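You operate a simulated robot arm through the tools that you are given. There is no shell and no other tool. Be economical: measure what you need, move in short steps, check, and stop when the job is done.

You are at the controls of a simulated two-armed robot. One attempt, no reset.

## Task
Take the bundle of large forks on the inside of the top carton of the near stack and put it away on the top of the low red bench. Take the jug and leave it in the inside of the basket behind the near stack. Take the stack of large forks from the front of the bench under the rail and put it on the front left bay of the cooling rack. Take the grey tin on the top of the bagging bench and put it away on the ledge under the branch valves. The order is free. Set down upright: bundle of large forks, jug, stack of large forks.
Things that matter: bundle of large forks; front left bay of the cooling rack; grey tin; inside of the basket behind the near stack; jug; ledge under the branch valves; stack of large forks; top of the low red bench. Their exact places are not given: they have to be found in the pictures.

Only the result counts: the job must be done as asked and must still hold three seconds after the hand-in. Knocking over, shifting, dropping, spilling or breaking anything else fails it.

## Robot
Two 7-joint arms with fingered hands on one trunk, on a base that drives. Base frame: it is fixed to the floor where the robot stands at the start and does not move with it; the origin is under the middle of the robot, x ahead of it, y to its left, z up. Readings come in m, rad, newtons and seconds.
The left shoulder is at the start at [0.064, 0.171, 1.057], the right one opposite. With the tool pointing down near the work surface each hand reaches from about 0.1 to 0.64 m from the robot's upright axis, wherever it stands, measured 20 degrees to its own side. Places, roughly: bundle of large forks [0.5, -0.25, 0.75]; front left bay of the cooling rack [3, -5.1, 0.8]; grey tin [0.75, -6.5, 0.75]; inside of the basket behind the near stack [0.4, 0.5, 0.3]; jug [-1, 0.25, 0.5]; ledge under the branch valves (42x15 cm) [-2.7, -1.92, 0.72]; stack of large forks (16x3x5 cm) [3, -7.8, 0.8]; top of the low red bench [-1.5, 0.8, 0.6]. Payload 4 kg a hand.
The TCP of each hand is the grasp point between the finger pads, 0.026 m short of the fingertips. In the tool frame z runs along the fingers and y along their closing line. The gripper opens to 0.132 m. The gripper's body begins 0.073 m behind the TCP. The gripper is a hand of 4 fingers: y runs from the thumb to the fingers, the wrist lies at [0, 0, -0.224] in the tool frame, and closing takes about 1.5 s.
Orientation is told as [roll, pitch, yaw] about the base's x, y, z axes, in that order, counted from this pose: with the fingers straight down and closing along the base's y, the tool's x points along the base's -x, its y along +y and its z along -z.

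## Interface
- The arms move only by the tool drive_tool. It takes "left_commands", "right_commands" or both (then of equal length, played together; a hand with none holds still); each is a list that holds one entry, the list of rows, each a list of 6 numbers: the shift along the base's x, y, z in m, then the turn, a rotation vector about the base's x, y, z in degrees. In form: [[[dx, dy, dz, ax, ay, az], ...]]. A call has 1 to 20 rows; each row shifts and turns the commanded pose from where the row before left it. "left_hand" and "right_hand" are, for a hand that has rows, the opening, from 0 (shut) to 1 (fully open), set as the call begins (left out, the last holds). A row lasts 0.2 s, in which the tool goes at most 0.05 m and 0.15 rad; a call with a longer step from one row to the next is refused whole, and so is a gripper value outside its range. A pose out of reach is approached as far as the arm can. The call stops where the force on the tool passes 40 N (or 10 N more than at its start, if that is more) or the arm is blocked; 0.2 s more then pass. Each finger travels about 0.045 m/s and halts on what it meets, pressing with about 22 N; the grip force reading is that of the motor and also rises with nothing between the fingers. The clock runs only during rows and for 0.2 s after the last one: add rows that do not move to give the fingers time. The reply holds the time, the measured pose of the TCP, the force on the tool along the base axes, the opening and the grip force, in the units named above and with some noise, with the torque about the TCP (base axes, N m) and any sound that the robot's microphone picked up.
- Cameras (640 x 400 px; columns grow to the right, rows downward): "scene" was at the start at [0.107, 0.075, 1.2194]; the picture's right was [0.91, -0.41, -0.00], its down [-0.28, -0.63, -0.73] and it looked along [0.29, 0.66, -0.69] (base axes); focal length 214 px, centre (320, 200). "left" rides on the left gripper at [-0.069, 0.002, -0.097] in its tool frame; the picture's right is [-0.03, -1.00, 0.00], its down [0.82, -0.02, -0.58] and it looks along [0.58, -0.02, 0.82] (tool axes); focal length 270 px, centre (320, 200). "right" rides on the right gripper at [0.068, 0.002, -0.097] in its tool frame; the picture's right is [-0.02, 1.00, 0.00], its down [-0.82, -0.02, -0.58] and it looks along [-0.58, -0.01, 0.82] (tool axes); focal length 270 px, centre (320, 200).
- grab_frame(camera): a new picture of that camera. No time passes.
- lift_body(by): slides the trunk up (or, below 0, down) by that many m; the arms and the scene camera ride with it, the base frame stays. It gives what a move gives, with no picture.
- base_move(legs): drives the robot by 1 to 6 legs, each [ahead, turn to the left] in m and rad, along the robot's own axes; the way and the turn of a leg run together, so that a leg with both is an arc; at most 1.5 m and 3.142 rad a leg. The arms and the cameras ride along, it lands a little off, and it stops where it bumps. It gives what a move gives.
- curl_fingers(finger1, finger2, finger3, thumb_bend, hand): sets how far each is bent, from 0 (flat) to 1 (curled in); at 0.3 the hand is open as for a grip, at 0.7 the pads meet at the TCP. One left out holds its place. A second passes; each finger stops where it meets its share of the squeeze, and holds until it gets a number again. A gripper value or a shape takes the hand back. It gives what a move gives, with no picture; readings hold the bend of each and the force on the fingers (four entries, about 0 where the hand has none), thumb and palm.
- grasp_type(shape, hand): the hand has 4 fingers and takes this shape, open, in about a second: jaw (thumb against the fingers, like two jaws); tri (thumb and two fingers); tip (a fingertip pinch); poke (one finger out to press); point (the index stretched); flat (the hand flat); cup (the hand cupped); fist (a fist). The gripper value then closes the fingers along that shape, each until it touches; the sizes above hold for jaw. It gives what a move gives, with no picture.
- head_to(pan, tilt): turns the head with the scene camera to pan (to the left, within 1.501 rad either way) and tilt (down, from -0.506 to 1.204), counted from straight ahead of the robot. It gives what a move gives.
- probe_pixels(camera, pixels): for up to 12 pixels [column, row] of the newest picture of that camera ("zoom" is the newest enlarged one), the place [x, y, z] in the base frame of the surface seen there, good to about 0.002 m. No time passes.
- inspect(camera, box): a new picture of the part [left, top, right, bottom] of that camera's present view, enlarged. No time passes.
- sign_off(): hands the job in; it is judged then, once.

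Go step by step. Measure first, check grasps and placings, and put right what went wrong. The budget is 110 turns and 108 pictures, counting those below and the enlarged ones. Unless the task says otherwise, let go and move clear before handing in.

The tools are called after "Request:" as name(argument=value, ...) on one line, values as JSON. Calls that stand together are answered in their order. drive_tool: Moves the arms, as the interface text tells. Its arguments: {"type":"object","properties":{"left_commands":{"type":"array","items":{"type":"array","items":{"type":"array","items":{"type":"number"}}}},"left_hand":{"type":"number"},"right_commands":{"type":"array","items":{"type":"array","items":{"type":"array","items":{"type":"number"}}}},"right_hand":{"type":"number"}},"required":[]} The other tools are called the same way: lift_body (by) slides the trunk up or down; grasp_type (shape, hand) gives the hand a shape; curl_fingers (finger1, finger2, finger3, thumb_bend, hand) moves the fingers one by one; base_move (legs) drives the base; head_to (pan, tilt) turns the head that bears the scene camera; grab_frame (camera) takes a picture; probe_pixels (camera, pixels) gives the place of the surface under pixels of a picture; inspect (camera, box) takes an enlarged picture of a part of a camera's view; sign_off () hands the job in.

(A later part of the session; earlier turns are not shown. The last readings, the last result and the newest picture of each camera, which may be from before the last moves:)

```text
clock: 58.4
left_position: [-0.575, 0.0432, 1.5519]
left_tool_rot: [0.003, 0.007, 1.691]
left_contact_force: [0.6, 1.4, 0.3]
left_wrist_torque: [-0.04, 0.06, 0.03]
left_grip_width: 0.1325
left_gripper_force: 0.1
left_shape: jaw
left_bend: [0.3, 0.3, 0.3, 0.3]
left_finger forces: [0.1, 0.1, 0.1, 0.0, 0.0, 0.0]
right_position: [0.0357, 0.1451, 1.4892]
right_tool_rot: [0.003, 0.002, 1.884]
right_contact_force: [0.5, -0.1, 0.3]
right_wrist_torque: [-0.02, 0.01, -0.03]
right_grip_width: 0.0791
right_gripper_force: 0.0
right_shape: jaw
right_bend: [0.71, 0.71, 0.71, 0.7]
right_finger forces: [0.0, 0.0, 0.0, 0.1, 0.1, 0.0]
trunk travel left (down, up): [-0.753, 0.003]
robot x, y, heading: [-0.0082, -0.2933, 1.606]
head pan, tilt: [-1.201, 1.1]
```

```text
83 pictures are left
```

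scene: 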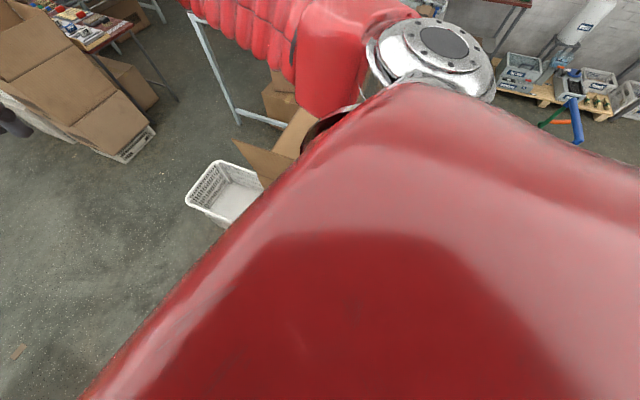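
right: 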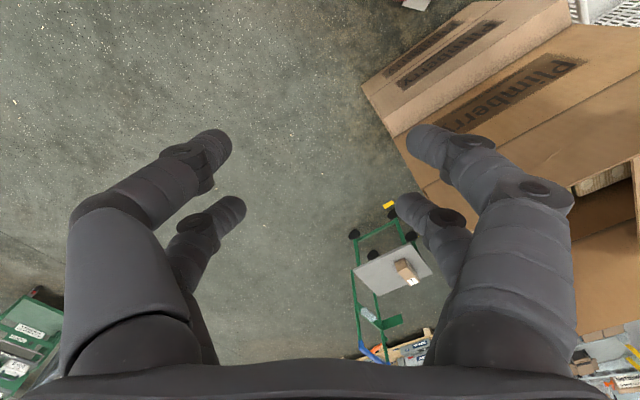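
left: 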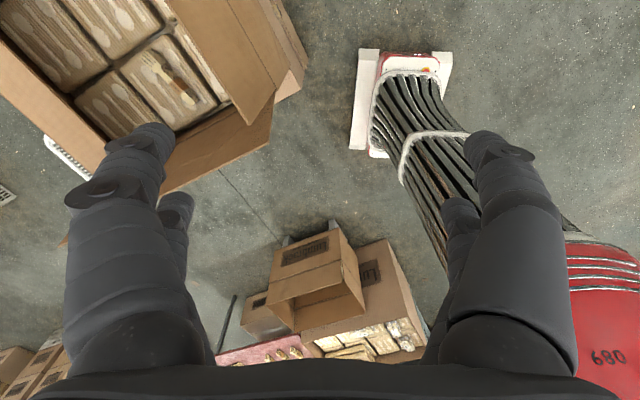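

Parked at (-0.008,-0.293) heading 1.606, beside the carton. I bring the right hand over the bundle with the proper yaw (rotation about -97°).

Request:
drive_tool(right_commands=[[[0.0353, -0.0239, -0.003, 0, 0, -6.96], [0.0353, -0.0239, -0.003, 0, 0, -6.96], [0.0353, -0.0239, -0.003, 0, 0, -6.96], [0.0353, -0.0239, -0.003, 0, 0, -6.96], [0.0353, -0.0239, -0.003, 0, 0, -6.96], [0.0353, -0.0239, -0.003, 0, 0, -6.96], [0.0353, -0.0239, -0.003, 0, 0, -6.96], [0.0353, -0.0239, -0.003, 0, 0, -6.96], [0.0353, -0.0239, -0.003, 0, 0, -6.96], [0.0353, -0.0239, -0.003, 0, 0, -6.96], [0.0353, -0.0239, -0.003, 0, 0, -6.96], [0.0353, -0.0239, -0.003, 0, 0, -6.96], [0.0353, -0.0239, -0.003, 0, 0, -6.96], [0.0353, -0.0239, -0.003, 0, 0, -6.96], [0, 0, 0, 0, 0, 0]]])

Request:
head_to(pan=-1.4, tilt=0.7)

Request:
grab_frame(camera="right")

Request:
grab_frame(camera="scene")

```text
clock: 61.6
left_position: [-0.5773, 0.0438, 1.5524]
left_tool_rot: [0.003, 0.007, 1.695]
left_contact_force: [-0.9, -0.6, 0.4]
left_wrist_torque: [0.02, 0.01, 0.02]
left_grip_width: 0.1321
left_gripper_force: 0.1
left_shape: jaw
left_bend: [0.3, 0.3, 0.3, 0.3]
left_finger forces: [0.0, 0.1, 0.0, 0.0, 0.1, 0.0]
right_position: [0.5298, -0.1888, 1.4473]
right_tool_rot: [0.001, 0.001, 0.181]
right_contact_force: [0.5, -0.4, -0.8]
right_wrist_torque: [-0.03, -0.03, 0.01]
right_grip_width: 0.0791
right_gripper_force: 0.1
right_shape: jaw
right_bend: [0.71, 0.71, 0.71, 0.7]
right_finger forces: [0.0, 0.1, 0.0, 0.0, 0.0, 0.0]
trunk travel left (down, up): [-0.753, 0.003]
robot x, y, heading: [-0.0093, -0.2946, 1.6]
head pan, tilt: [-1.201, 1.1]
```

```text
clock: 62.5
left_position: [-0.5767, 0.0426, 1.5512]
left_tool_rot: [0.003, 0.006, 1.69]
left_contact_force: [0.6, 0.8, 0.1]
left_wrist_torque: [0.0, 0.02, -0.01]
left_grip_width: 0.132
left_gripper_force: 0.2
left_shape: jaw
left_bend: [0.3, 0.3, 0.3, 0.3]
left_finger forces: [0.0, 0.1, 0.1, 0.0, 0.0, 0.1]
right_position: [0.5289, -0.1904, 1.4483]
right_tool_rot: [0.0, 0.001, 0.182]
right_contact_force: [-0.4, 0.8, -0.1]
right_wrist_torque: [0.01, 0.02, -0.01]
right_grip_width: 0.0793
right_gripper_force: 0.1
right_shape: jaw
right_bend: [0.71, 0.71, 0.71, 0.7]
right_finger forces: [0.1, 0.0, 0.1, 0.0, 0.0, 0.0]
trunk travel left (down, up): [-0.753, 0.003]
robot x, y, heading: [-0.0117, -0.2934, 1.601]
head pan, tilt: [-1.4, 0.7]
```

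```text
82 pictures are left
```

right: 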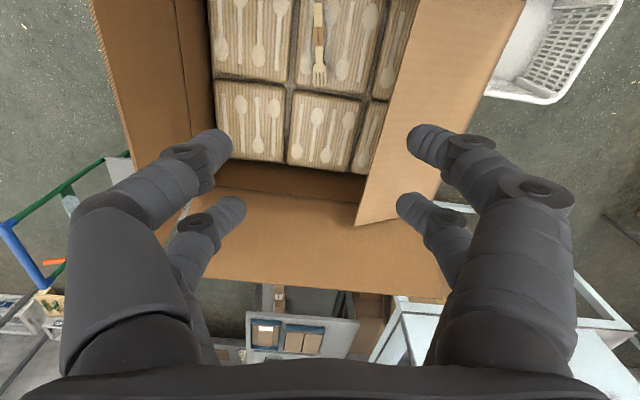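

```text
81 pictures are left
```

scene: 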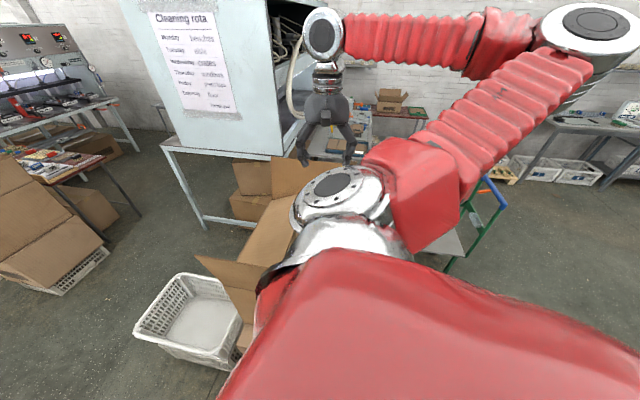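

The elbow is high and outside; the bundle shows at (318,50) in the right view. I re-measure it to check the carton wasn't shifted.

Request:
inspect(camera="right", box=[220, 0, 420, 125])

Request:
probe_pixels(camera="right", pixels=[[314, 10], [322, 10], [318, 35], [315, 45], [321, 45], [319, 78], [300, 60], [345, 60]])

Request:
probe_pixels(camera="scene", pixels=[[600, 50], [590, 70], [560, 60], [480, 65], [420, 50], [330, 60], [580, 25]])

```text
3.20 times, centred on (320, 62) of right
```

zoom: 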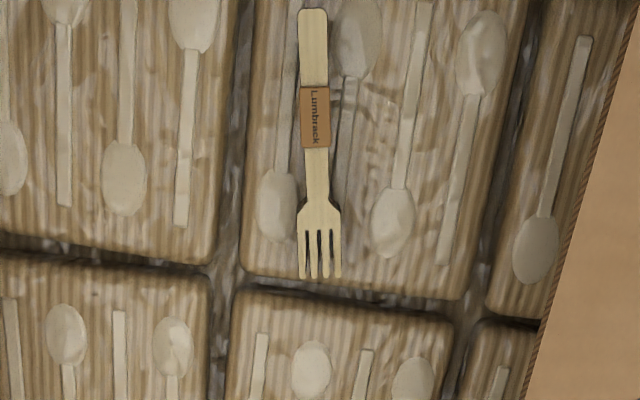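

```text
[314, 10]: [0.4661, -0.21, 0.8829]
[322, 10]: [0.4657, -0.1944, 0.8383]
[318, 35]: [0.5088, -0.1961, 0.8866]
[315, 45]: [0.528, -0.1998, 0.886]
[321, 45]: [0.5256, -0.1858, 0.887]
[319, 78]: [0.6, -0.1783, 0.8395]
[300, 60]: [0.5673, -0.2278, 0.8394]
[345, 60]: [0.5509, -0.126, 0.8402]
```

```text
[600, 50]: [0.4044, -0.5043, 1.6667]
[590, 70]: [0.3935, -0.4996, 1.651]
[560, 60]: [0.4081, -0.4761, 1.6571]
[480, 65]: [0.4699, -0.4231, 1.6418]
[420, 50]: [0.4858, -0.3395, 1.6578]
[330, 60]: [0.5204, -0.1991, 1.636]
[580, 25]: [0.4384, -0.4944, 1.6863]
```

Unshifted. I descend to z≈0.99 and check the arm.

Request:
drive_tool(right_commands=[[[0, 0, -0.05, 0, 0, 0], [0, 0, -0.05, 0, 0, 0], [0, 0, -0.05, 0, 0, 0], [0, 0, -0.05, 0, 0, 0], [0, 0, -0.05, 0, 0, 0], [0, 0, -0.05, 0, 0, 0], [0, 0, -0.05, 0, 0, 0], [0, 0, -0.05, 0, 0, 0], [0, 0, -0.05, 0, 0, 0], [0, 0, 0, 0, 0, 0]]])

Request:
grab_frame(camera="scene")

Request:
grab_frame(camera="right")

```text
clock: 64.7
left_position: [-0.5772, 0.0436, 1.5518]
left_tool_rot: [0.001, 0.006, 1.693]
left_contact_force: [-0.2, 0.6, -0.4]
left_wrist_torque: [-0.03, -0.01, 0.01]
left_grip_width: 0.1322
left_gripper_force: 0.1
left_shape: jaw
left_bend: [0.3, 0.3, 0.3, 0.3]
left_finger forces: [0.1, 0.0, 0.0, 0.1, 0.1, 0.0]
right_position: [0.5284, -0.1883, 0.9983]
right_tool_rot: [0.004, 0.001, 0.181]
right_contact_force: [0.2, 0.4, 0.6]
right_wrist_torque: [0.0, 0.01, 0.03]
right_grip_width: 0.079
right_gripper_force: 0.0
right_shape: jaw
right_bend: [0.71, 0.71, 0.71, 0.7]
right_finger forces: [0.0, 0.1, 0.0, 0.0, 0.1, 0.0]
trunk travel left (down, up): [-0.753, 0.003]
robot x, y, heading: [-0.0087, -0.2982, 1.596]
head pan, tilt: [-1.4, 0.7]
```

```text
79 pictures are left
```

scene: 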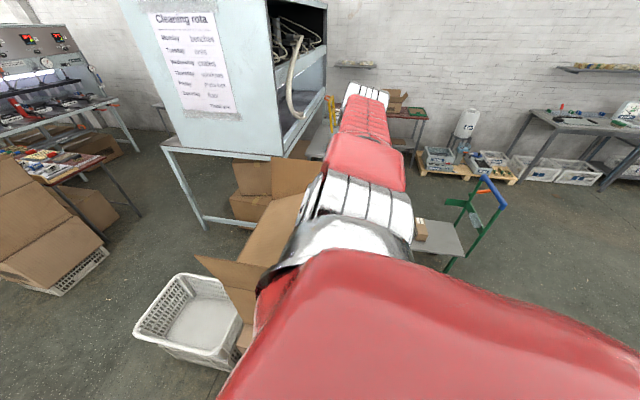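

```text
78 pictures are left
```

right: 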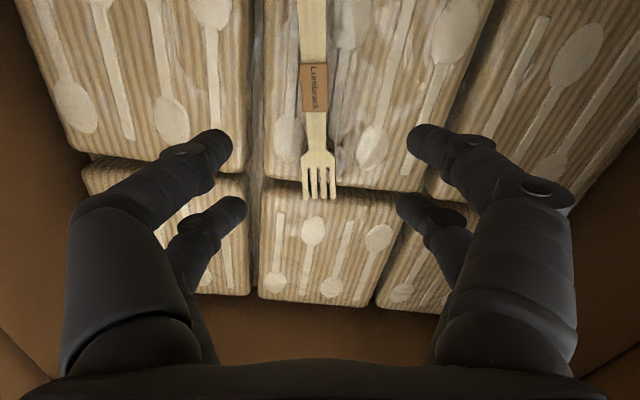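

Aligned and clear. I descend to z≈0.872 and close.

Request:
drive_tool(right_commands=[[[0, 0, -0.045, 0, 0, 0], [0, 0, -0.04, 0, 0, 0], [0, 0, -0.025, 0, 0, 0], [0, 0, -0.016, 0, 0, 0], [0, 0, 0, 0, 0, 0]]])

Request:
drive_tool(right_commands=[[[0, 0, 0, 0, 0, 0], [0, 0, 0, 0, 0, 0], [0, 0, 0, 0, 0, 0], [0, 0, 0, 0, 0, 0], [0, 0, 0, 0, 0, 0], [0, 0, 0, 0, 0, 0], [0, 0, 0, 0, 0, 0], [0, 0, 0, 0, 0, 0]]], right_hand=0)

Request:
grab_frame(camera="right")

```text
clock: 65.8
left_position: [-0.5777, 0.0432, 1.5535]
left_tool_rot: [0.002, 0.007, 1.69]
left_contact_force: [0.2, 0.7, 0.4]
left_wrist_torque: [0.03, 0.02, 0.02]
left_grip_width: 0.1321
left_gripper_force: 0.1
left_shape: jaw
left_bend: [0.3, 0.3, 0.3, 0.3]
left_finger forces: [0.0, 0.0, 0.1, 0.0, 0.0, 0.0]
right_position: [0.5295, -0.1895, 0.8712]
right_tool_rot: [0.003, 0.0, 0.181]
right_contact_force: [0.1, -0.3, 0.2]
right_wrist_torque: [0.02, -0.03, -0.01]
right_grip_width: 0.0792
right_gripper_force: 0.0
right_shape: jaw
right_bend: [0.71, 0.71, 0.71, 0.7]
right_finger forces: [0.0, 0.1, 0.1, 0.1, 0.0, 0.0]
trunk travel left (down, up): [-0.753, 0.003]
robot x, y, heading: [-0.0072, -0.2948, 1.602]
head pan, tilt: [-1.4, 0.7]
```

```text
clock: 67.7
left_position: [-0.5774, 0.0445, 1.552]
left_tool_rot: [0.002, 0.007, 1.691]
left_contact_force: [-1.0, -0.2, -0.5]
left_wrist_torque: [-0.02, -0.02, 0.0]
left_grip_width: 0.1321
left_gripper_force: 0.0
left_shape: jaw
left_bend: [0.3, 0.3, 0.3, 0.3]
left_finger forces: [0.0, 0.0, 0.0, 0.0, 0.0, 0.1]
right_position: [0.53, -0.1888, 0.8711]
right_tool_rot: [0.002, -0.001, 0.18]
right_contact_force: [-0.1, -0.6, 0.0]
right_wrist_torque: [0.02, 0.03, 0.0]
right_grip_width: 0.0121
right_gripper_force: 21.8
right_shape: jaw
right_bend: [0.72, 0.72, 0.72, 0.7]
right_finger forces: [19.6, 19.7, 19.5, 0.1, 19.8, 0.0]
trunk travel left (down, up): [-0.753, 0.003]
robot x, y, heading: [-0.01, -0.296, 1.602]
head pan, tilt: [-1.4, 0.7]
```

```text
77 pictures are left
```

right: 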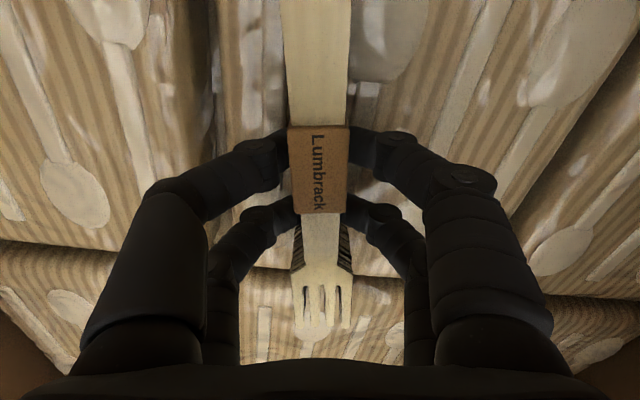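

The bundle is gripped (width 0.012, ~20 N on the fingers). I lift straight up.

Request:
drive_tool(right_commands=[[[0, 0, 0.02, 0, 0, 0], [0, 0, 0.03, 0, 0, 0], [0, 0, 0.05, 0, 0, 0], [0, 0, 0.05, 0, 0, 0], [0, 0, 0.05, 0, 0, 0], [0, 0, 0.05, 0, 0, 0], [0, 0, 0.05, 0, 0, 0], [0, 0, 0.05, 0, 0, 0], [0, 0, 0.05, 0, 0, 0], [0, 0, 0.05, 0, 0, 0], [0, 0, 0.05, 0, 0, 0], [0, 0, 0.05, 0, 0, 0], [0, 0, 0, 0, 0, 0]]])

Request:
grab_frame(camera="right")

```text
clock: 70.5
left_position: [-0.5766, 0.0445, 1.552]
left_tool_rot: [0.003, 0.009, 1.692]
left_contact_force: [0.3, -0.6, 0.3]
left_wrist_torque: [-0.02, -0.03, 0.0]
left_grip_width: 0.1319
left_gripper_force: 0.1
left_shape: jaw
left_bend: [0.3, 0.3, 0.3, 0.3]
left_finger forces: [0.1, 0.0, 0.0, 0.1, 0.0, 0.0]
right_position: [0.5194, -0.1852, 1.2605]
right_tool_rot: [0.025, 0.046, 0.187]
right_contact_force: [0.2, -0.7, 0.1]
right_wrist_torque: [0.03, -0.01, -0.01]
right_grip_width: 0.0122
right_gripper_force: 22.5
right_shape: jaw
right_bend: [0.72, 0.72, 0.72, 0.7]
right_finger forces: [19.8, 20.0, 19.8, 0.1, 19.8, 0.0]
right hand out of reach, approached as far as the arm can: row 9, 10, 11, 12
trunk travel left (down, up): [-0.753, 0.003]
robot x, y, heading: [-0.01, -0.2951, 1.603]
head pan, tilt: [-1.4, 0.7]
```

```text
76 pictures are left
```

right: 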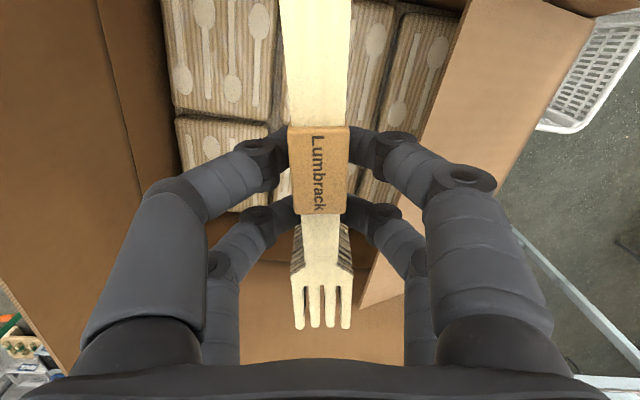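

The lift stopped at z=1.26 by reach; the bundle is held and its underside (~1.23) is just above the flaps. I check the arm configuration.

Request:
grab_frame(camera="scene")

Request:
drive_tool(right_commands=[[[0, 0, 0, 0, 0, 0], [-0.02, 0, 0.01, 0, 0, 0], [-0.02, 0, 0.01, 0, 0, 0], [-0.02, 0, 0.01, 0, 0, 0], [0, 0, 0, 0, 0, 0]]])

```text
75 pictures are left
```

scene: 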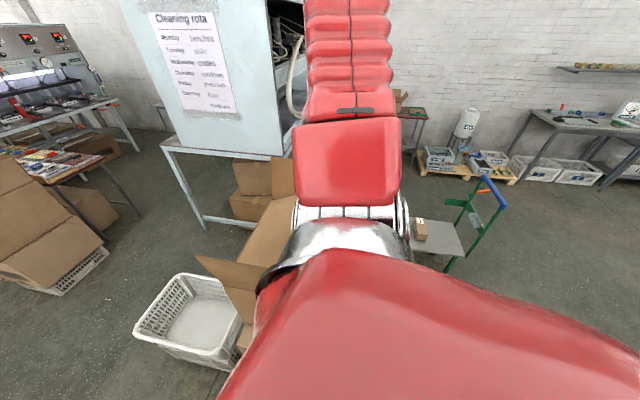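

```text
clock: 71.7
left_position: [-0.5772, 0.045, 1.553]
left_tool_rot: [0.003, 0.006, 1.693]
left_contact_force: [0.5, 1.4, -0.2]
left_wrist_torque: [0.01, -0.01, -0.01]
left_grip_width: 0.1319
left_gripper_force: 0.0
left_shape: jaw
left_bend: [0.3, 0.3, 0.3, 0.3]
left_finger forces: [0.0, 0.0, 0.1, 0.0, 0.0, 0.1]
right_position: [0.4788, -0.1825, 1.2819]
right_tool_rot: [0.026, 0.05, 0.186]
right_contact_force: [0.3, 1.0, -0.3]
right_wrist_torque: [0.0, 0.02, -0.03]
right_grip_width: 0.0115
right_gripper_force: 22.0
right_shape: jaw
right_bend: [0.72, 0.72, 0.72, 0.7]
right_finger forces: [19.7, 19.8, 19.8, 0.0, 19.8, 0.0]
right hand out of reach, approached as far as the arm can: row 2, 3, 4
trunk travel left (down, up): [-0.753, 0.003]
robot x, y, heading: [-0.0089, -0.2961, 1.602]
head pan, tilt: [-1.4, 0.7]
```

The arm is now elbow-up, well clear. I bring the hand toward the robot over the near flap, rising, and turning yaw back toward the robot's forward.

Request:
drive_tool(right_commands=[[[-0.03, 0.02, 0.01, 0, 0, 5], [-0.03, 0.03, 0.01, 0, 0, 6], [-0.03, 0.03, 0.01, 0, 0, 7], [-0.03, 0.03, 0.01, 0, 0, 7], [-0.03, 0.03, 0.01, 0, 0, 7], [-0.03, 0.03, 0, 0, 0, 7], [-0.02, 0.03, 0, 0, 0, 7], [-0.02, 0.03, 0, 0, 0, 7], [0, 0, 0, 0, 0, 0]]])

Request:
grab_frame(camera="scene")

```text
clock: 73.7
left_position: [-0.5774, 0.043, 1.5527]
left_tool_rot: [0.003, 0.007, 1.691]
left_contact_force: [-1.1, -0.3, 0.2]
left_wrist_torque: [0.04, 0.02, -0.02]
left_grip_width: 0.132
left_gripper_force: 0.0
left_shape: jaw
left_bend: [0.3, 0.3, 0.3, 0.3]
left_finger forces: [0.0, 0.0, 0.1, 0.0, 0.0, 0.0]
right_position: [0.2905, 0.0654, 1.3298]
right_tool_rot: [0.028, 0.045, 1.109]
right_contact_force: [0.0, 0.0, -0.7]
right_wrist_torque: [0.01, -0.02, 0.02]
right_grip_width: 0.0118
right_gripper_force: 21.9
right_shape: jaw
right_bend: [0.72, 0.72, 0.72, 0.7]
right_finger forces: [19.6, 19.8, 19.7, 0.0, 19.9, 0.0]
right hand out of reach, approached as far as the arm can: row 1, 2, 3
trunk travel left (down, up): [-0.753, 0.003]
robot x, y, heading: [-0.0083, -0.2956, 1.6]
head pan, tilt: [-1.4, 0.7]
```

```text
74 pictures are left
```

scene: 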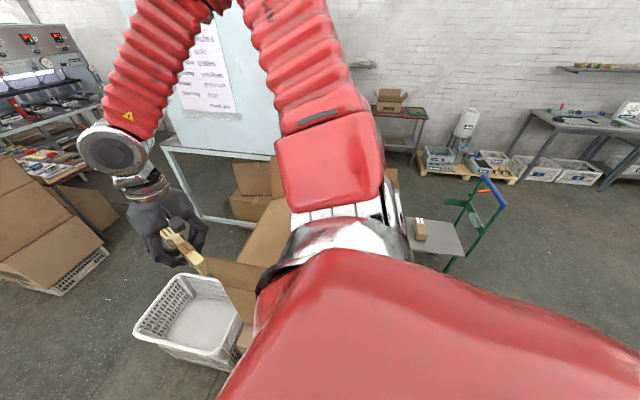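

The bundle is out and held. Now I look left (toward -x) to find the red bench and the jug.

Request:
head_to(pan=1.0, tilt=0.6)

Request:
grab_frame(camera="scene")

Request:
grab_frame(camera="left")

```text
clock: 75.8
left_position: [-0.5769, 0.044, 1.5512]
left_tool_rot: [0.002, 0.007, 1.69]
left_contact_force: [-0.2, -0.4, 0.2]
left_wrist_torque: [0.01, 0.01, 0.03]
left_grip_width: 0.1322
left_gripper_force: 0.0
left_shape: jaw
left_bend: [0.3, 0.3, 0.3, 0.3]
left_finger forces: [0.0, 0.0, 0.0, 0.0, 0.1, 0.0]
right_position: [0.2904, 0.0658, 1.3289]
right_tool_rot: [0.026, 0.046, 1.112]
right_contact_force: [-0.5, 0.5, -0.7]
right_wrist_torque: [0.0, -0.02, -0.03]
right_grip_width: 0.0118
right_gripper_force: 21.7
right_shape: jaw
right_bend: [0.72, 0.72, 0.72, 0.7]
right_finger forces: [19.6, 19.9, 19.7, 0.1, 19.8, 0.0]
trunk travel left (down, up): [-0.753, 0.003]
robot x, y, heading: [-0.0092, -0.2945, 1.6]
head pan, tilt: [1.0, 0.6]
```

```text
73 pictures are left
```

scene: 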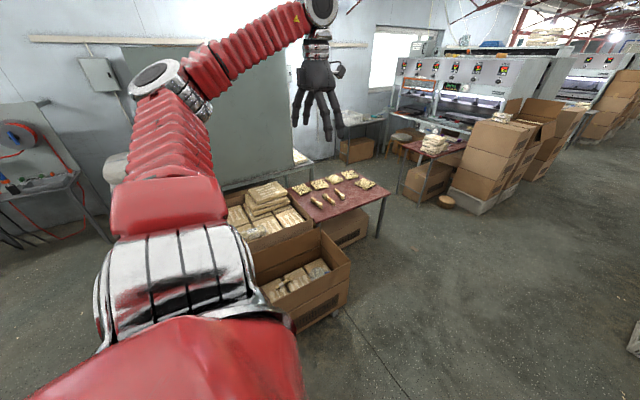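

```text
72 pictures are left
```

left: 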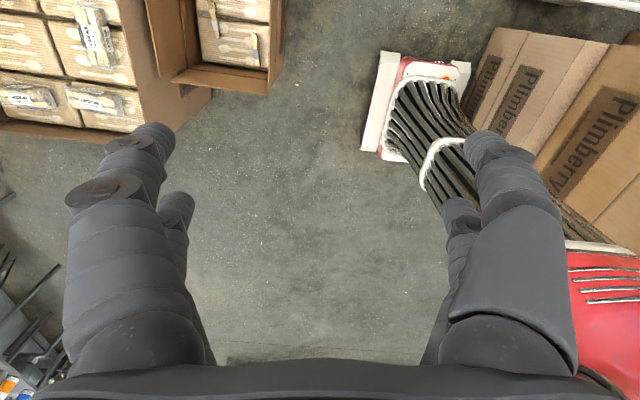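

The red bench is at (335,200) with packets on it; open carton at (300,275). I zoom on this area for the jug and free bench space.

Request:
inspect(camera="scene", box=[220, 150, 460, 320])

Request:
probe_pixels(camera="scene", pixels=[[295, 190], [390, 188], [330, 215], [352, 205], [375, 200], [348, 265], [318, 268], [290, 318], [255, 285], [320, 232], [375, 235], [345, 305]])

```text
2.35 times, centred on (340, 235) of scene
```

zoom: 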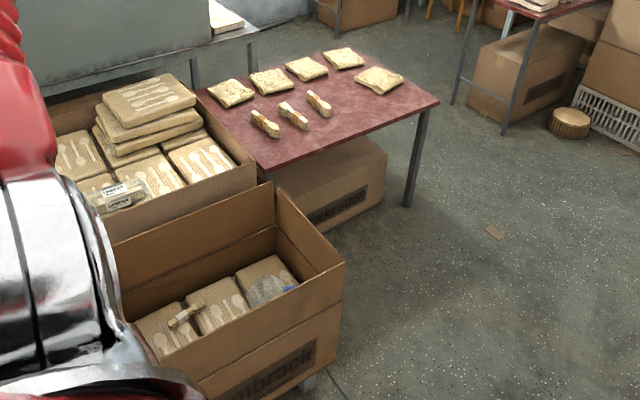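

```text
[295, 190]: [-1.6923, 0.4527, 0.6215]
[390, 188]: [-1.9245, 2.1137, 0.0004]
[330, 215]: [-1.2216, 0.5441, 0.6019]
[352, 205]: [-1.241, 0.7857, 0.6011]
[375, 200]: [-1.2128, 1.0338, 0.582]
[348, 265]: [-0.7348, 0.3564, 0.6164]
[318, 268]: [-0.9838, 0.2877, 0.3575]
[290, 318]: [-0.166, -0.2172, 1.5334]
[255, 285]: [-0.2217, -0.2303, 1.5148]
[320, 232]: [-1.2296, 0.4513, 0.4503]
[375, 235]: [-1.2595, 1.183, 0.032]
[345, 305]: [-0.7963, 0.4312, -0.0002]
```

The red bench near edge is x≈-1.22, y 0.45–1.1, z 0.60, with free space near its right front. I drive there in short legs, keeping clear of the carton corner.

Request:
base_move(legs=[[0, 0.2], [0.3, 0], [0, 0.3], [0.35, 0]])

Request:
base_move(legs=[[0.47, 0], [0, 0.26], [0, 0.26], [0, 0.26], [0, 0.26]])

```text
clock: 81.7
left_position: [-0.9163, 0.3386, 1.5522]
left_tool_rot: [0.001, 0.006, 2.184]
left_contact_force: [0.3, 0.3, 0.8]
left_wrist_torque: [0.0, -0.03, 0.01]
left_grip_width: 0.132
left_gripper_force: 0.0
left_shape: jaw
left_bend: [0.3, 0.3, 0.3, 0.3]
left_finger forces: [0.0, 0.0, 0.0, 0.0, 0.0, 0.0]
right_position: [-0.1618, 0.7675, 1.3301]
right_tool_rot: [0.026, 0.046, 1.601]
right_contact_force: [1.4, -0.3, -0.4]
right_wrist_torque: [-0.03, 0.0, -0.02]
right_grip_width: 0.0118
right_gripper_force: 21.8
right_shape: jaw
right_bend: [0.72, 0.72, 0.72, 0.7]
right_finger forces: [19.7, 19.8, 19.8, 0.0, 19.8, 0.0]
trunk travel left (down, up): [-0.753, 0.003]
robot x, y, heading: [-0.2573, 0.3076, 2.087]
head pan, tilt: [1.0, 0.6]
```

```text
clock: 87.6
left_position: [-0.9888, 0.2762, 1.5539]
left_tool_rot: [0.006, 0.008, 2.958]
left_contact_force: [0.1, 0.0, -0.2]
left_wrist_torque: [0.0, -0.03, -0.01]
left_grip_width: 0.1321
left_gripper_force: 0.2
left_shape: jaw
left_bend: [0.3, 0.3, 0.3, 0.3]
left_finger forces: [0.0, 0.0, 0.0, 0.0, 0.1, 0.1]
right_position: [-0.7499, 1.1106, 1.3308]
right_tool_rot: [0.028, 0.048, 2.377]
right_contact_force: [-0.2, 0.1, -0.9]
right_wrist_torque: [-0.03, 0.01, -0.01]
right_grip_width: 0.0118
right_gripper_force: 22.1
right_shape: jaw
right_bend: [0.72, 0.72, 0.72, 0.7]
right_finger forces: [20.9, 21.1, 20.9, 0.0, 21.0, 0.1]
trunk travel left (down, up): [-0.753, 0.003]
robot x, y, heading: [-0.4851, 0.7423, 2.878]
head pan, tilt: [1.0, 0.6]
stopped in leg 4: the robot was blocked; the commanded pose is now the measured one
```

The left hand happens to be above the jug's carton; I take a left picture and a scene view of the bench.

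Request:
base_move(legs=[[0, 0.26]])

Request:
head_to(pan=0.0, tilt=0.85)

Request:
grab_frame(camera="left")

Request:
grab_frame(camera="scene")

```text
clock: 89.0
left_position: [-0.8524, 0.1633, 1.5544]
left_tool_rot: [0.005, 0.007, -3.066]
left_contact_force: [0.4, -0.5, -0.5]
left_wrist_torque: [-0.01, 0.0, -0.03]
left_grip_width: 0.1316
left_gripper_force: 0.0
left_shape: jaw
left_bend: [0.3, 0.3, 0.3, 0.3]
left_finger forces: [0.0, 0.0, 0.1, 0.1, 0.0, 0.0]
right_position: [-0.8346, 1.0312, 1.33]
right_tool_rot: [0.027, 0.046, 2.637]
right_contact_force: [-0.4, 0.5, -0.8]
right_wrist_torque: [-0.02, 0.01, -0.01]
right_grip_width: 0.0119
right_gripper_force: 22.2
right_shape: jaw
right_bend: [0.72, 0.72, 0.72, 0.7]
right_finger forces: [20.8, 21.0, 20.9, 0.1, 21.0, 0.0]
trunk travel left (down, up): [-0.753, 0.003]
robot x, y, heading: [-0.4845, 0.759, 3.136]
head pan, tilt: [1.0, 0.6]
```

```text
clock: 90.3
left_position: [-0.8519, 0.1621, 1.5538]
left_tool_rot: [0.002, 0.007, -3.065]
left_contact_force: [-0.3, -0.1, 0.5]
left_wrist_torque: [0.03, 0.02, 0.01]
left_grip_width: 0.1322
left_gripper_force: 0.0
left_shape: jaw
left_bend: [0.3, 0.3, 0.3, 0.3]
left_finger forces: [0.0, 0.1, 0.0, 0.0, 0.0, 0.1]
right_position: [-0.8339, 1.0296, 1.3311]
right_tool_rot: [0.025, 0.046, 2.636]
right_contact_force: [-0.7, -1.2, -0.8]
right_wrist_torque: [-0.01, -0.04, -0.01]
right_grip_width: 0.0119
right_gripper_force: 21.8
right_shape: jaw
right_bend: [0.72, 0.72, 0.72, 0.7]
right_finger forces: [20.8, 21.0, 20.8, 0.0, 20.9, 0.0]
trunk travel left (down, up): [-0.753, 0.003]
robot x, y, heading: [-0.4857, 0.7594, 3.142]
head pan, tilt: [0.0, 0.85]
```

```text
70 pictures are left
```

left: 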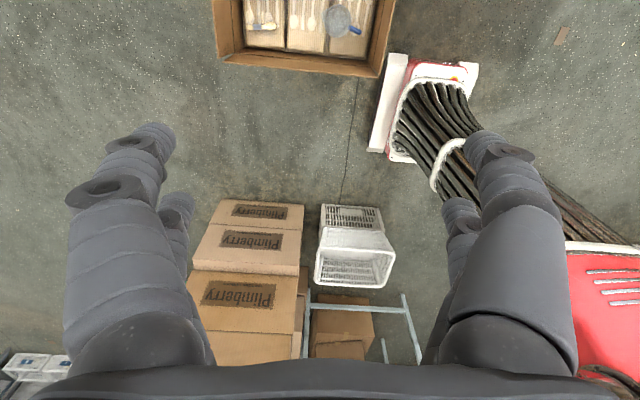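

```text
69 pictures are left
```

scene: 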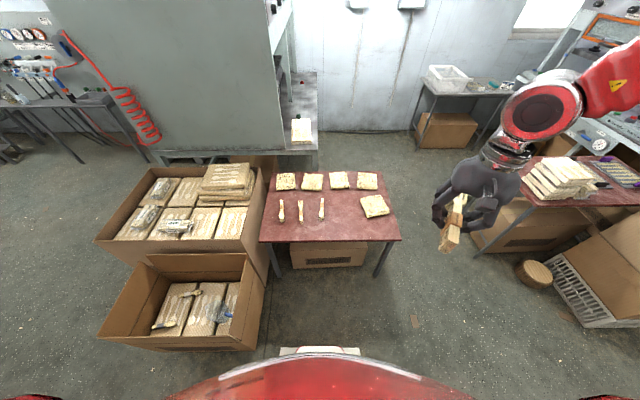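

I zoom on the jug (225,310) and probe the bench surface.

Request:
inspect(camera="scene", box=[140, 260, 280, 350])

Request:
probe_pixels(camera="scene", pixels=[[264, 240], [400, 238], [350, 225], [345, 205], [300, 222], [321, 218], [375, 215], [388, 172], [265, 262], [100, 335], [252, 345], [225, 313]])

Request:
inspect(camera="left", box=[200, 0, 400, 125])

Request:
probe_pixels(camera="left", pixels=[[338, 20], [355, 30], [328, 30], [340, 8], [385, 76], [215, 60], [375, 60], [225, 50], [340, 45], [395, 2], [388, 2], [310, 30]])

```text
4.44 times, centred on (210, 305) of scene
```

zoom: 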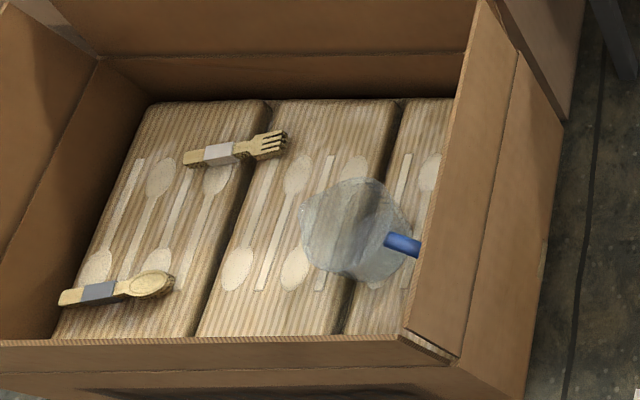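

```text
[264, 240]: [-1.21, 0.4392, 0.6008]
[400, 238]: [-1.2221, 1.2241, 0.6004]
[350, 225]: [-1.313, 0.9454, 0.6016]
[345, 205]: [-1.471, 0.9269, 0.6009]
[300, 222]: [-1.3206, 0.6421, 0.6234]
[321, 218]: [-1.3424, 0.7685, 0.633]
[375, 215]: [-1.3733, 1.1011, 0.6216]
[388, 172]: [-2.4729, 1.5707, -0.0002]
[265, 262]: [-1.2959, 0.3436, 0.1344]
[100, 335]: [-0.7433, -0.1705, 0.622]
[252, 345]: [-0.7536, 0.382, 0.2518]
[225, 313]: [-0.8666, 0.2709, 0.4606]
```

```text
3.20 times, centred on (300, 62) of left
```

zoom: 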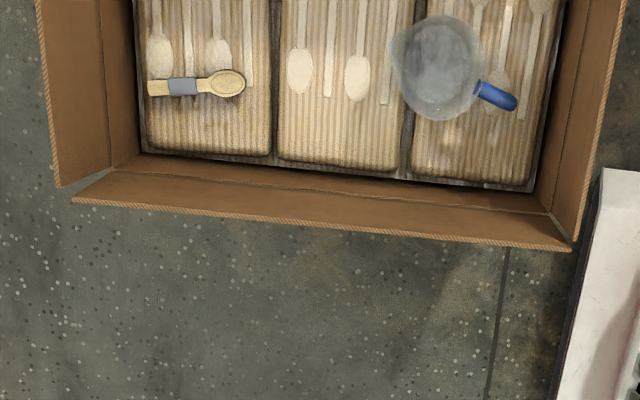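

```text
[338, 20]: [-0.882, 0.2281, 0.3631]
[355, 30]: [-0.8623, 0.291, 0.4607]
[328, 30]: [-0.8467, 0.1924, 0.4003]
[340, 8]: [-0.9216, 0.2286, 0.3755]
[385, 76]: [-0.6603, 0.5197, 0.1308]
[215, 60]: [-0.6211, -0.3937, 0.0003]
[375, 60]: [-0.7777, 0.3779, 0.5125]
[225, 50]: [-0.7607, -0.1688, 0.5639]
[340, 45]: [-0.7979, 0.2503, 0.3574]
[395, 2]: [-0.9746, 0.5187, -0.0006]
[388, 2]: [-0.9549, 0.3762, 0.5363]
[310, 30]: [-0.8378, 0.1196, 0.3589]
```

The jug stands in the carton at about (-0.885,0.225) with the blue handle toward +y. The bench is free at (-1.35,0.93) between bundles (y 0.77) and the pack (y 1.10). I check the heights on the left side, then drive ahead 0.32.

Request:
probe_pixels(camera="scene", pixels=[[228, 178], [175, 225], [100, 235], [240, 235], [200, 195]])

Request:
base_move(legs=[[0.32, 0]])

Request:
lift_body(by=-0.3)

Request:
grab_frame(camera="scene")

```text
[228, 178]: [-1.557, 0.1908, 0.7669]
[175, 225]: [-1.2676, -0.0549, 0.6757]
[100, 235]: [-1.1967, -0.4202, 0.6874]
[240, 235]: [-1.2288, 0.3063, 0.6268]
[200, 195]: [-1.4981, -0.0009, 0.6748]
```

```text
clock: 92.4
left_position: [-1.1675, 0.1637, 1.5545]
left_tool_rot: [0.003, 0.007, -3.062]
left_contact_force: [0.5, -0.2, 0.1]
left_wrist_torque: [0.01, -0.01, -0.02]
left_grip_width: 0.1319
left_gripper_force: 0.0
left_shape: jaw
left_bend: [0.3, 0.3, 0.3, 0.3]
left_finger forces: [0.0, 0.1, 0.0, 0.0, 0.1, 0.0]
right_position: [-1.1536, 1.029, 1.3312]
right_tool_rot: [0.025, 0.048, 2.641]
right_contact_force: [0.3, 0.0, -0.8]
right_wrist_torque: [0.03, 0.01, 0.03]
right_grip_width: 0.0119
right_gripper_force: 21.8
right_shape: jaw
right_bend: [0.72, 0.72, 0.72, 0.7]
right_finger forces: [20.8, 21.0, 20.9, 0.1, 21.0, 0.0]
trunk travel left (down, up): [-0.753, 0.003]
robot x, y, heading: [-0.8043, 0.7559, 3.138]
head pan, tilt: [0.0, 0.85]
```

```text
clock: 95.4
left_position: [-1.1766, 0.1631, 1.2436]
left_tool_rot: [0.005, 0.041, -3.06]
left_contact_force: [-0.8, 0.0, 0.1]
left_wrist_torque: [-0.02, -0.03, 0.02]
left_grip_width: 0.1319
left_gripper_force: 0.1
left_shape: jaw
left_bend: [0.3, 0.3, 0.3, 0.3]
left_finger forces: [0.0, 0.0, 0.0, 0.0, 0.0, 0.0]
right_position: [-1.1526, 1.0301, 1.0323]
right_tool_rot: [0.029, 0.048, 2.641]
right_contact_force: [0.2, -0.7, -0.4]
right_wrist_torque: [0.0, 0.01, 0.0]
right_grip_width: 0.0119
right_gripper_force: 22.3
right_shape: jaw
right_bend: [0.72, 0.72, 0.72, 0.7]
right_finger forces: [20.8, 21.0, 20.9, 0.0, 21.0, 0.0]
trunk travel left (down, up): [-0.453, 0.303]
robot x, y, heading: [-0.8022, 0.7597, 3.144]
head pan, tilt: [0.0, 0.85]
```

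```text
66 pictures are left
```

scene: 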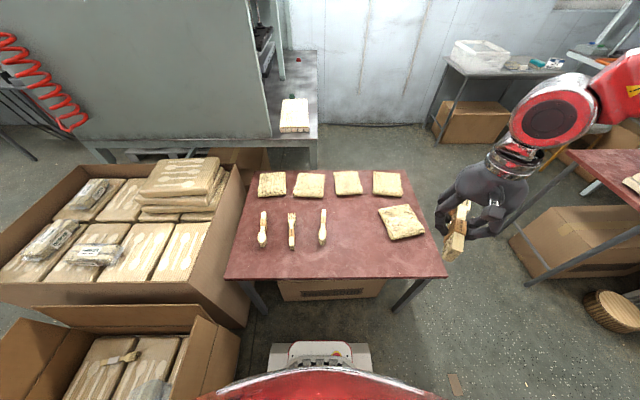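

I move the right hand over the free spot, levelling and aligning yaw to π, down to z≈0.70.

Request:
drive_tool(right_commands=[[[-0.02, -0.01, -0.02, 0.28, 0.16, 2.9], [-0.02, -0.01, -0.02, 0.28, 0.16, 2.9], [-0.02, -0.01, -0.03, 0.28, 0.16, 2.9], [-0.02, -0.01, -0.03, 0.28, 0.16, 2.9], [-0.02, -0.01, -0.035, 0.28, 0.16, 2.9], [-0.02, -0.01, -0.035, 0.28, 0.16, 2.9], [-0.02, -0.01, -0.04, 0.28, 0.16, 2.9], [-0.02, -0.01, -0.04, 0.28, 0.16, 2.9], [-0.02, -0.01, -0.04, 0.28, 0.16, 2.9], [-0.017, -0.01, -0.04, 0.28, 0.16, 2.5], [0, 0, 0, 0, 0, 0]]])

Request:
grab_frame(camera="scene")

Request:
grab_frame(camera="right")

```text
clock: 97.8
left_position: [-1.1794, 0.1635, 1.2418]
left_tool_rot: [0.005, 0.039, -3.061]
left_contact_force: [-1.0, 0.4, 0.1]
left_wrist_torque: [-0.03, 0.0, -0.02]
left_grip_width: 0.1317
left_gripper_force: 0.0
left_shape: jaw
left_bend: [0.3, 0.3, 0.3, 0.3]
left_finger forces: [0.0, 0.0, 0.0, 0.1, 0.0, 0.0]
right_position: [-1.2705, 1.0275, 0.8359]
right_tool_rot: [-0.012, 0.007, 3.14]
right_contact_force: [-0.3, 0.1, 0.1]
right_wrist_torque: [0.05, 0.01, 0.02]
right_grip_width: 0.0118
right_gripper_force: 21.9
right_shape: jaw
right_bend: [0.72, 0.72, 0.72, 0.7]
right_finger forces: [20.8, 21.0, 20.8, 0.1, 21.0, 0.0]
right hand out of reach, approached as far as the arm can: row 6, 7, 8, 9, 10
trunk travel left (down, up): [-0.453, 0.303]
robot x, y, heading: [-0.8064, 0.7591, 3.139]
head pan, tilt: [0.0, 0.85]
```

```text
65 pictures are left
```

scene: 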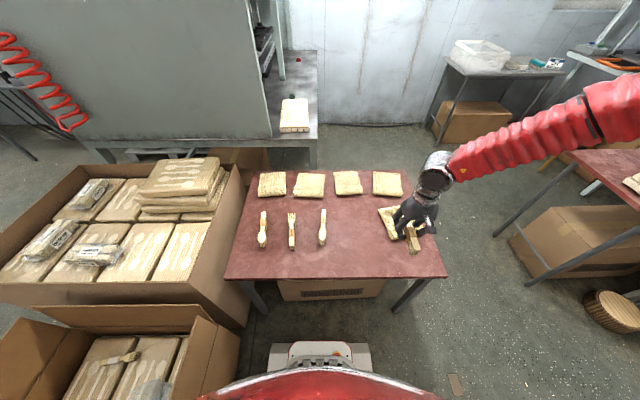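

```text
64 pictures are left
```

right: 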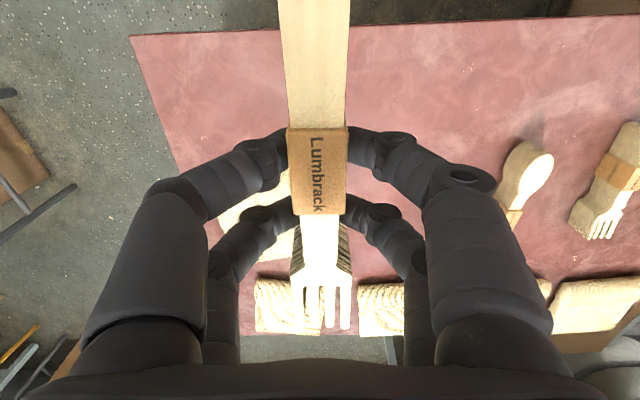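

The arm got stuck against a joint limit with the elbow out wide. I pull the hand up and inward in front of the robot and check whether the elbow recovers.

Request:
drive_tool(right_commands=[[[0.01, -0.02, 0.03, 0, 0, 0], [0.01, -0.03, 0.03, 0, 0, 0], [0.01, -0.04, 0.02, 0, 0, 0], [0.01, -0.04, 0.01, 0, 0, 0], [0.01, -0.04, 0, 0, 0, 0], [0, -0.04, 0, 0, 0, 0], [0, 0, 0, 0, 0, 0]]])

Request:
grab_frame(camera="scene")

```text
clock: 99.4
left_position: [-1.1783, 0.1632, 1.243]
left_tool_rot: [0.003, 0.041, -3.061]
left_contact_force: [0.4, -0.5, 0.3]
left_wrist_torque: [0.03, 0.0, 0.0]
left_grip_width: 0.1319
left_gripper_force: 0.0
left_shape: jaw
left_bend: [0.3, 0.3, 0.3, 0.3]
left_finger forces: [0.0, 0.0, 0.1, 0.0, 0.1, 0.0]
right_position: [-1.2017, 0.8862, 0.9616]
right_tool_rot: [-0.013, 0.008, 3.141]
right_contact_force: [0.7, -0.3, -0.7]
right_wrist_torque: [0.02, 0.02, 0.0]
right_grip_width: 0.0119
right_gripper_force: 21.8
right_shape: jaw
right_bend: [0.72, 0.72, 0.72, 0.7]
right_finger forces: [20.8, 20.8, 20.7, 0.0, 20.9, 0.1]
right hand out of reach, approached as far as the arm can: row 4, 5, 6
trunk travel left (down, up): [-0.453, 0.303]
robot x, y, heading: [-0.804, 0.7564, 3.135]
head pan, tilt: [0.0, 0.85]
```

```text
63 pictures are left
```

scene: 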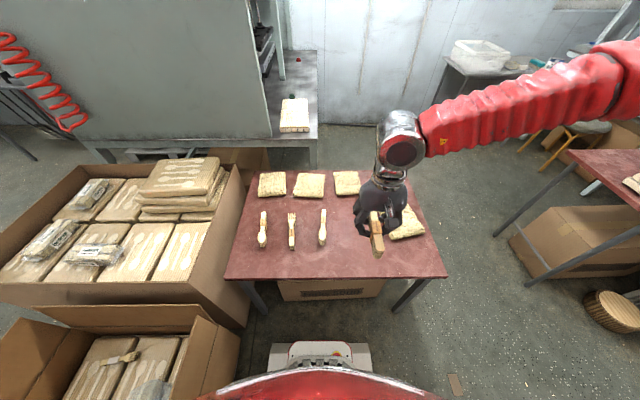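

The bundle hangs level over the free spot; rather than fighting the arm, I drive ahead 0.12 m and lower with the trunk.

Request:
base_move(legs=[[0.12, 0]])

Request:
lift_body(by=-0.26)

Request:
grab_frame(camera="scene")

Request:
grab_frame(camera="right")

```text
clock: 100.7
left_position: [-1.303, 0.1642, 1.2421]
left_tool_rot: [0.004, 0.042, -3.064]
left_contact_force: [-0.5, -0.2, -0.6]
left_wrist_torque: [0.0, -0.05, 0.05]
left_grip_width: 0.132
left_gripper_force: 0.2
left_shape: jaw
left_bend: [0.3, 0.3, 0.3, 0.3]
left_finger forces: [0.0, 0.0, 0.1, 0.0, 0.0, 0.0]
right_position: [-1.3254, 0.8874, 0.9609]
right_tool_rot: [-0.012, 0.011, 3.137]
right_contact_force: [-1.0, -1.0, -0.8]
right_wrist_torque: [0.0, -0.06, 0.0]
right_grip_width: 0.0117
right_gripper_force: 22.2
right_shape: jaw
right_bend: [0.72, 0.72, 0.72, 0.7]
right_finger forces: [20.8, 20.8, 20.7, 0.0, 20.9, 0.0]
trunk travel left (down, up): [-0.453, 0.303]
robot x, y, heading: [-0.9243, 0.7609, 3.136]
head pan, tilt: [0.0, 0.85]
```

```text
clock: 103.3
left_position: [-1.3548, 0.1639, 0.9006]
left_tool_rot: [0.024, 0.267, -3.062]
left_contact_force: [-0.3, 0.6, -0.5]
left_wrist_torque: [0.03, 0.0, -0.01]
left_grip_width: 0.1323
left_gripper_force: 0.1
left_shape: jaw
left_bend: [0.3, 0.3, 0.3, 0.3]
left_finger forces: [0.0, 0.0, 0.1, 0.0, 0.0, 0.0]
right_position: [-1.3153, 0.8882, 0.6366]
right_tool_rot: [-0.01, 0.203, 3.141]
right_contact_force: [2.5, -0.4, 9.3]
right_wrist_torque: [0.02, 0.62, -0.01]
right_grip_width: 0.0124
right_gripper_force: 22.4
right_shape: jaw
right_bend: [0.72, 0.73, 0.73, 0.7]
right_finger forces: [18.3, 26.4, 26.1, 0.0, 18.6, 0.1]
trunk travel left (down, up): [-0.193, 0.563]
robot x, y, heading: [-0.925, 0.7582, 3.138]
head pan, tilt: [0.0, 0.85]
```

```text
62 pictures are left
```

scene: 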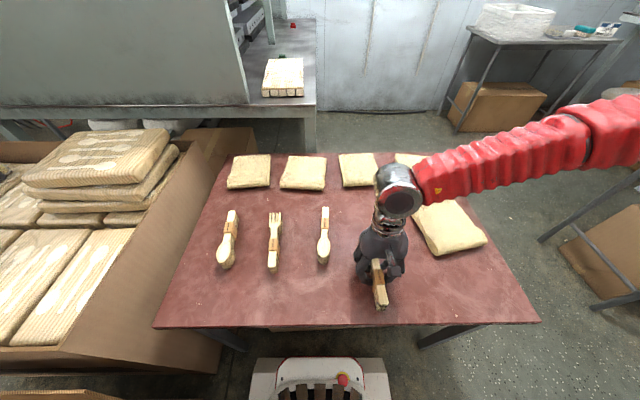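

```text
61 pictures are left
```

right: 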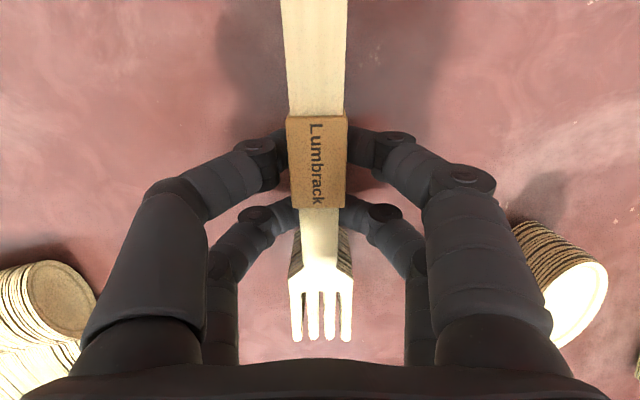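

The lowering tilted the hand by 0.2 rad and touched the bench with 9 N. I raise slightly and level the hand.

Request:
drive_tool(right_commands=[[[0, 0, 0.02, 0, 0, 0], [0, 0, 0.02, -0.3, 3, 0], [0, 0, 0.01, -0.3, 4.3, 0], [0, 0, 0, 0, 4.3, 0], [0, 0, 0, 0, 0, 0]]])

Request:
grab_frame(camera="right")

```text
clock: 104.5
left_position: [-1.3557, 0.1641, 0.9004]
left_tool_rot: [0.024, 0.268, -3.06]
left_contact_force: [-0.2, 0.5, 0.2]
left_wrist_torque: [-0.01, 0.02, -0.01]
left_grip_width: 0.1319
left_gripper_force: 0.1
left_shape: jaw
left_bend: [0.3, 0.3, 0.3, 0.3]
left_finger forces: [0.0, 0.0, 0.0, 0.1, 0.0, 0.1]
right_position: [-1.3465, 0.917, 0.6999]
right_tool_rot: [0.004, 0.006, -3.135]
right_contact_force: [0.1, 1.1, -1.5]
right_wrist_torque: [-0.03, 0.01, 0.03]
right_grip_width: 0.0123
right_gripper_force: 21.8
right_shape: jaw
right_bend: [0.72, 0.72, 0.72, 0.7]
right_finger forces: [19.8, 21.3, 20.9, 0.0, 20.0, 0.0]
right hand out of reach, approached as far as the arm can: row 2, 3, 4
trunk travel left (down, up): [-0.193, 0.563]
robot x, y, heading: [-0.9242, 0.7595, 3.138]
head pan, tilt: [0.0, 0.85]
```

```text
60 pictures are left
```

right: 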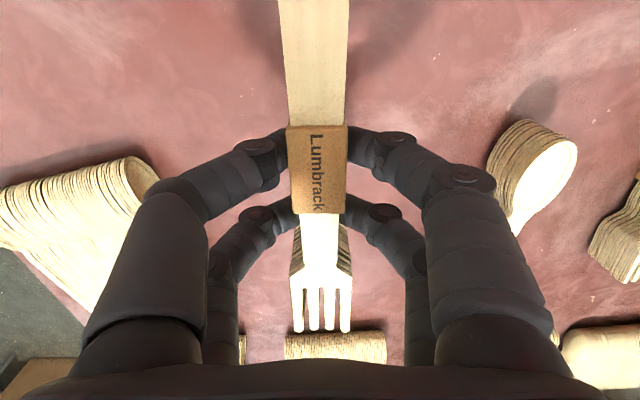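

The hand is level at (-1.347,0.917,0.70). I check that the bundle is level and where its bottom is.

Request:
probe_pixels(camera="right", pixels=[[315, 5], [318, 100], [318, 170], [320, 230], [300, 325], [345, 325], [335, 345], [250, 350]])

Request:
inspect(camera="scene", box=[300, 180, 500, 340])

```text
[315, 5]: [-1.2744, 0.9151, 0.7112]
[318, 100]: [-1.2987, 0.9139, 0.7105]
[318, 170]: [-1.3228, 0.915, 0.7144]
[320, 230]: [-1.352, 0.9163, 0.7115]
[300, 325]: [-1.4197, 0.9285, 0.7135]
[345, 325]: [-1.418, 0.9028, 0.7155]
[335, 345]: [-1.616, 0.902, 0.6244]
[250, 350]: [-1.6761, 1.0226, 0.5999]
```

```text
2.50 times, centred on (400, 260) of scene
```

zoom: 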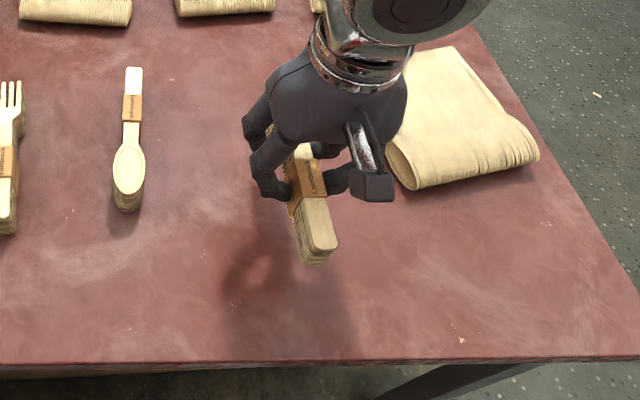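

Bundle top z 0.711, so bottom ≈0.666 and 0.065 above the bench. I lower 0.064 in decreasing steps.

Request:
drive_tool(right_commands=[[[0, 0, -0.02, 0, 0, 0], [0, 0, -0.02, 0, 0, 0], [0, 0, -0.012, 0, 0, 0], [0, 0, -0.006, 0, 0, 0], [0, 0, -0.005, 0, 0, 0], [0, 0, 0, 0, 0, 0]]])

Request:
grab_frame(camera="right")

Request:
probe_pixels(camera="right", pixels=[[315, 5], [318, 100], [300, 325], [345, 325], [250, 350]])

```text
clock: 105.9
left_position: [-1.3552, 0.1638, 0.9004]
left_tool_rot: [0.025, 0.27, -3.061]
left_contact_force: [-0.2, 0.1, -0.5]
left_wrist_torque: [-0.01, 0.0, 0.0]
left_grip_width: 0.1319
left_gripper_force: 0.1
left_shape: jaw
left_bend: [0.3, 0.3, 0.3, 0.3]
left_finger forces: [0.0, 0.0, 0.1, 0.0, 0.0, 0.0]
right_position: [-1.3622, 0.928, 0.6445]
right_tool_rot: [0.002, 0.007, -3.138]
right_contact_force: [-0.1, 0.4, -1.2]
right_wrist_torque: [0.02, -0.02, 0.0]
right_grip_width: 0.0122
right_gripper_force: 21.5
right_shape: jaw
right_bend: [0.72, 0.72, 0.72, 0.7]
right_finger forces: [19.8, 21.2, 21.0, 0.1, 20.0, 0.0]
right hand out of reach, approached as far as the arm can: row 1, 2, 3
trunk travel left (down, up): [-0.193, 0.563]
robot x, y, heading: [-0.9282, 0.7571, 3.136]
head pan, tilt: [0.0, 0.85]
```

```text
58 pictures are left
```

right: 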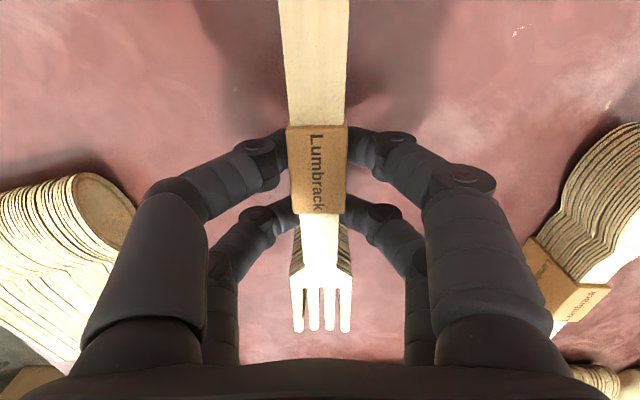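

```text
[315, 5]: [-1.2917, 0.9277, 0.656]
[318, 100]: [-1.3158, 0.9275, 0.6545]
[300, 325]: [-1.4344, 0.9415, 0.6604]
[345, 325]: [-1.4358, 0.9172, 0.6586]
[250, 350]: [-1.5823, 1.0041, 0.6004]
```

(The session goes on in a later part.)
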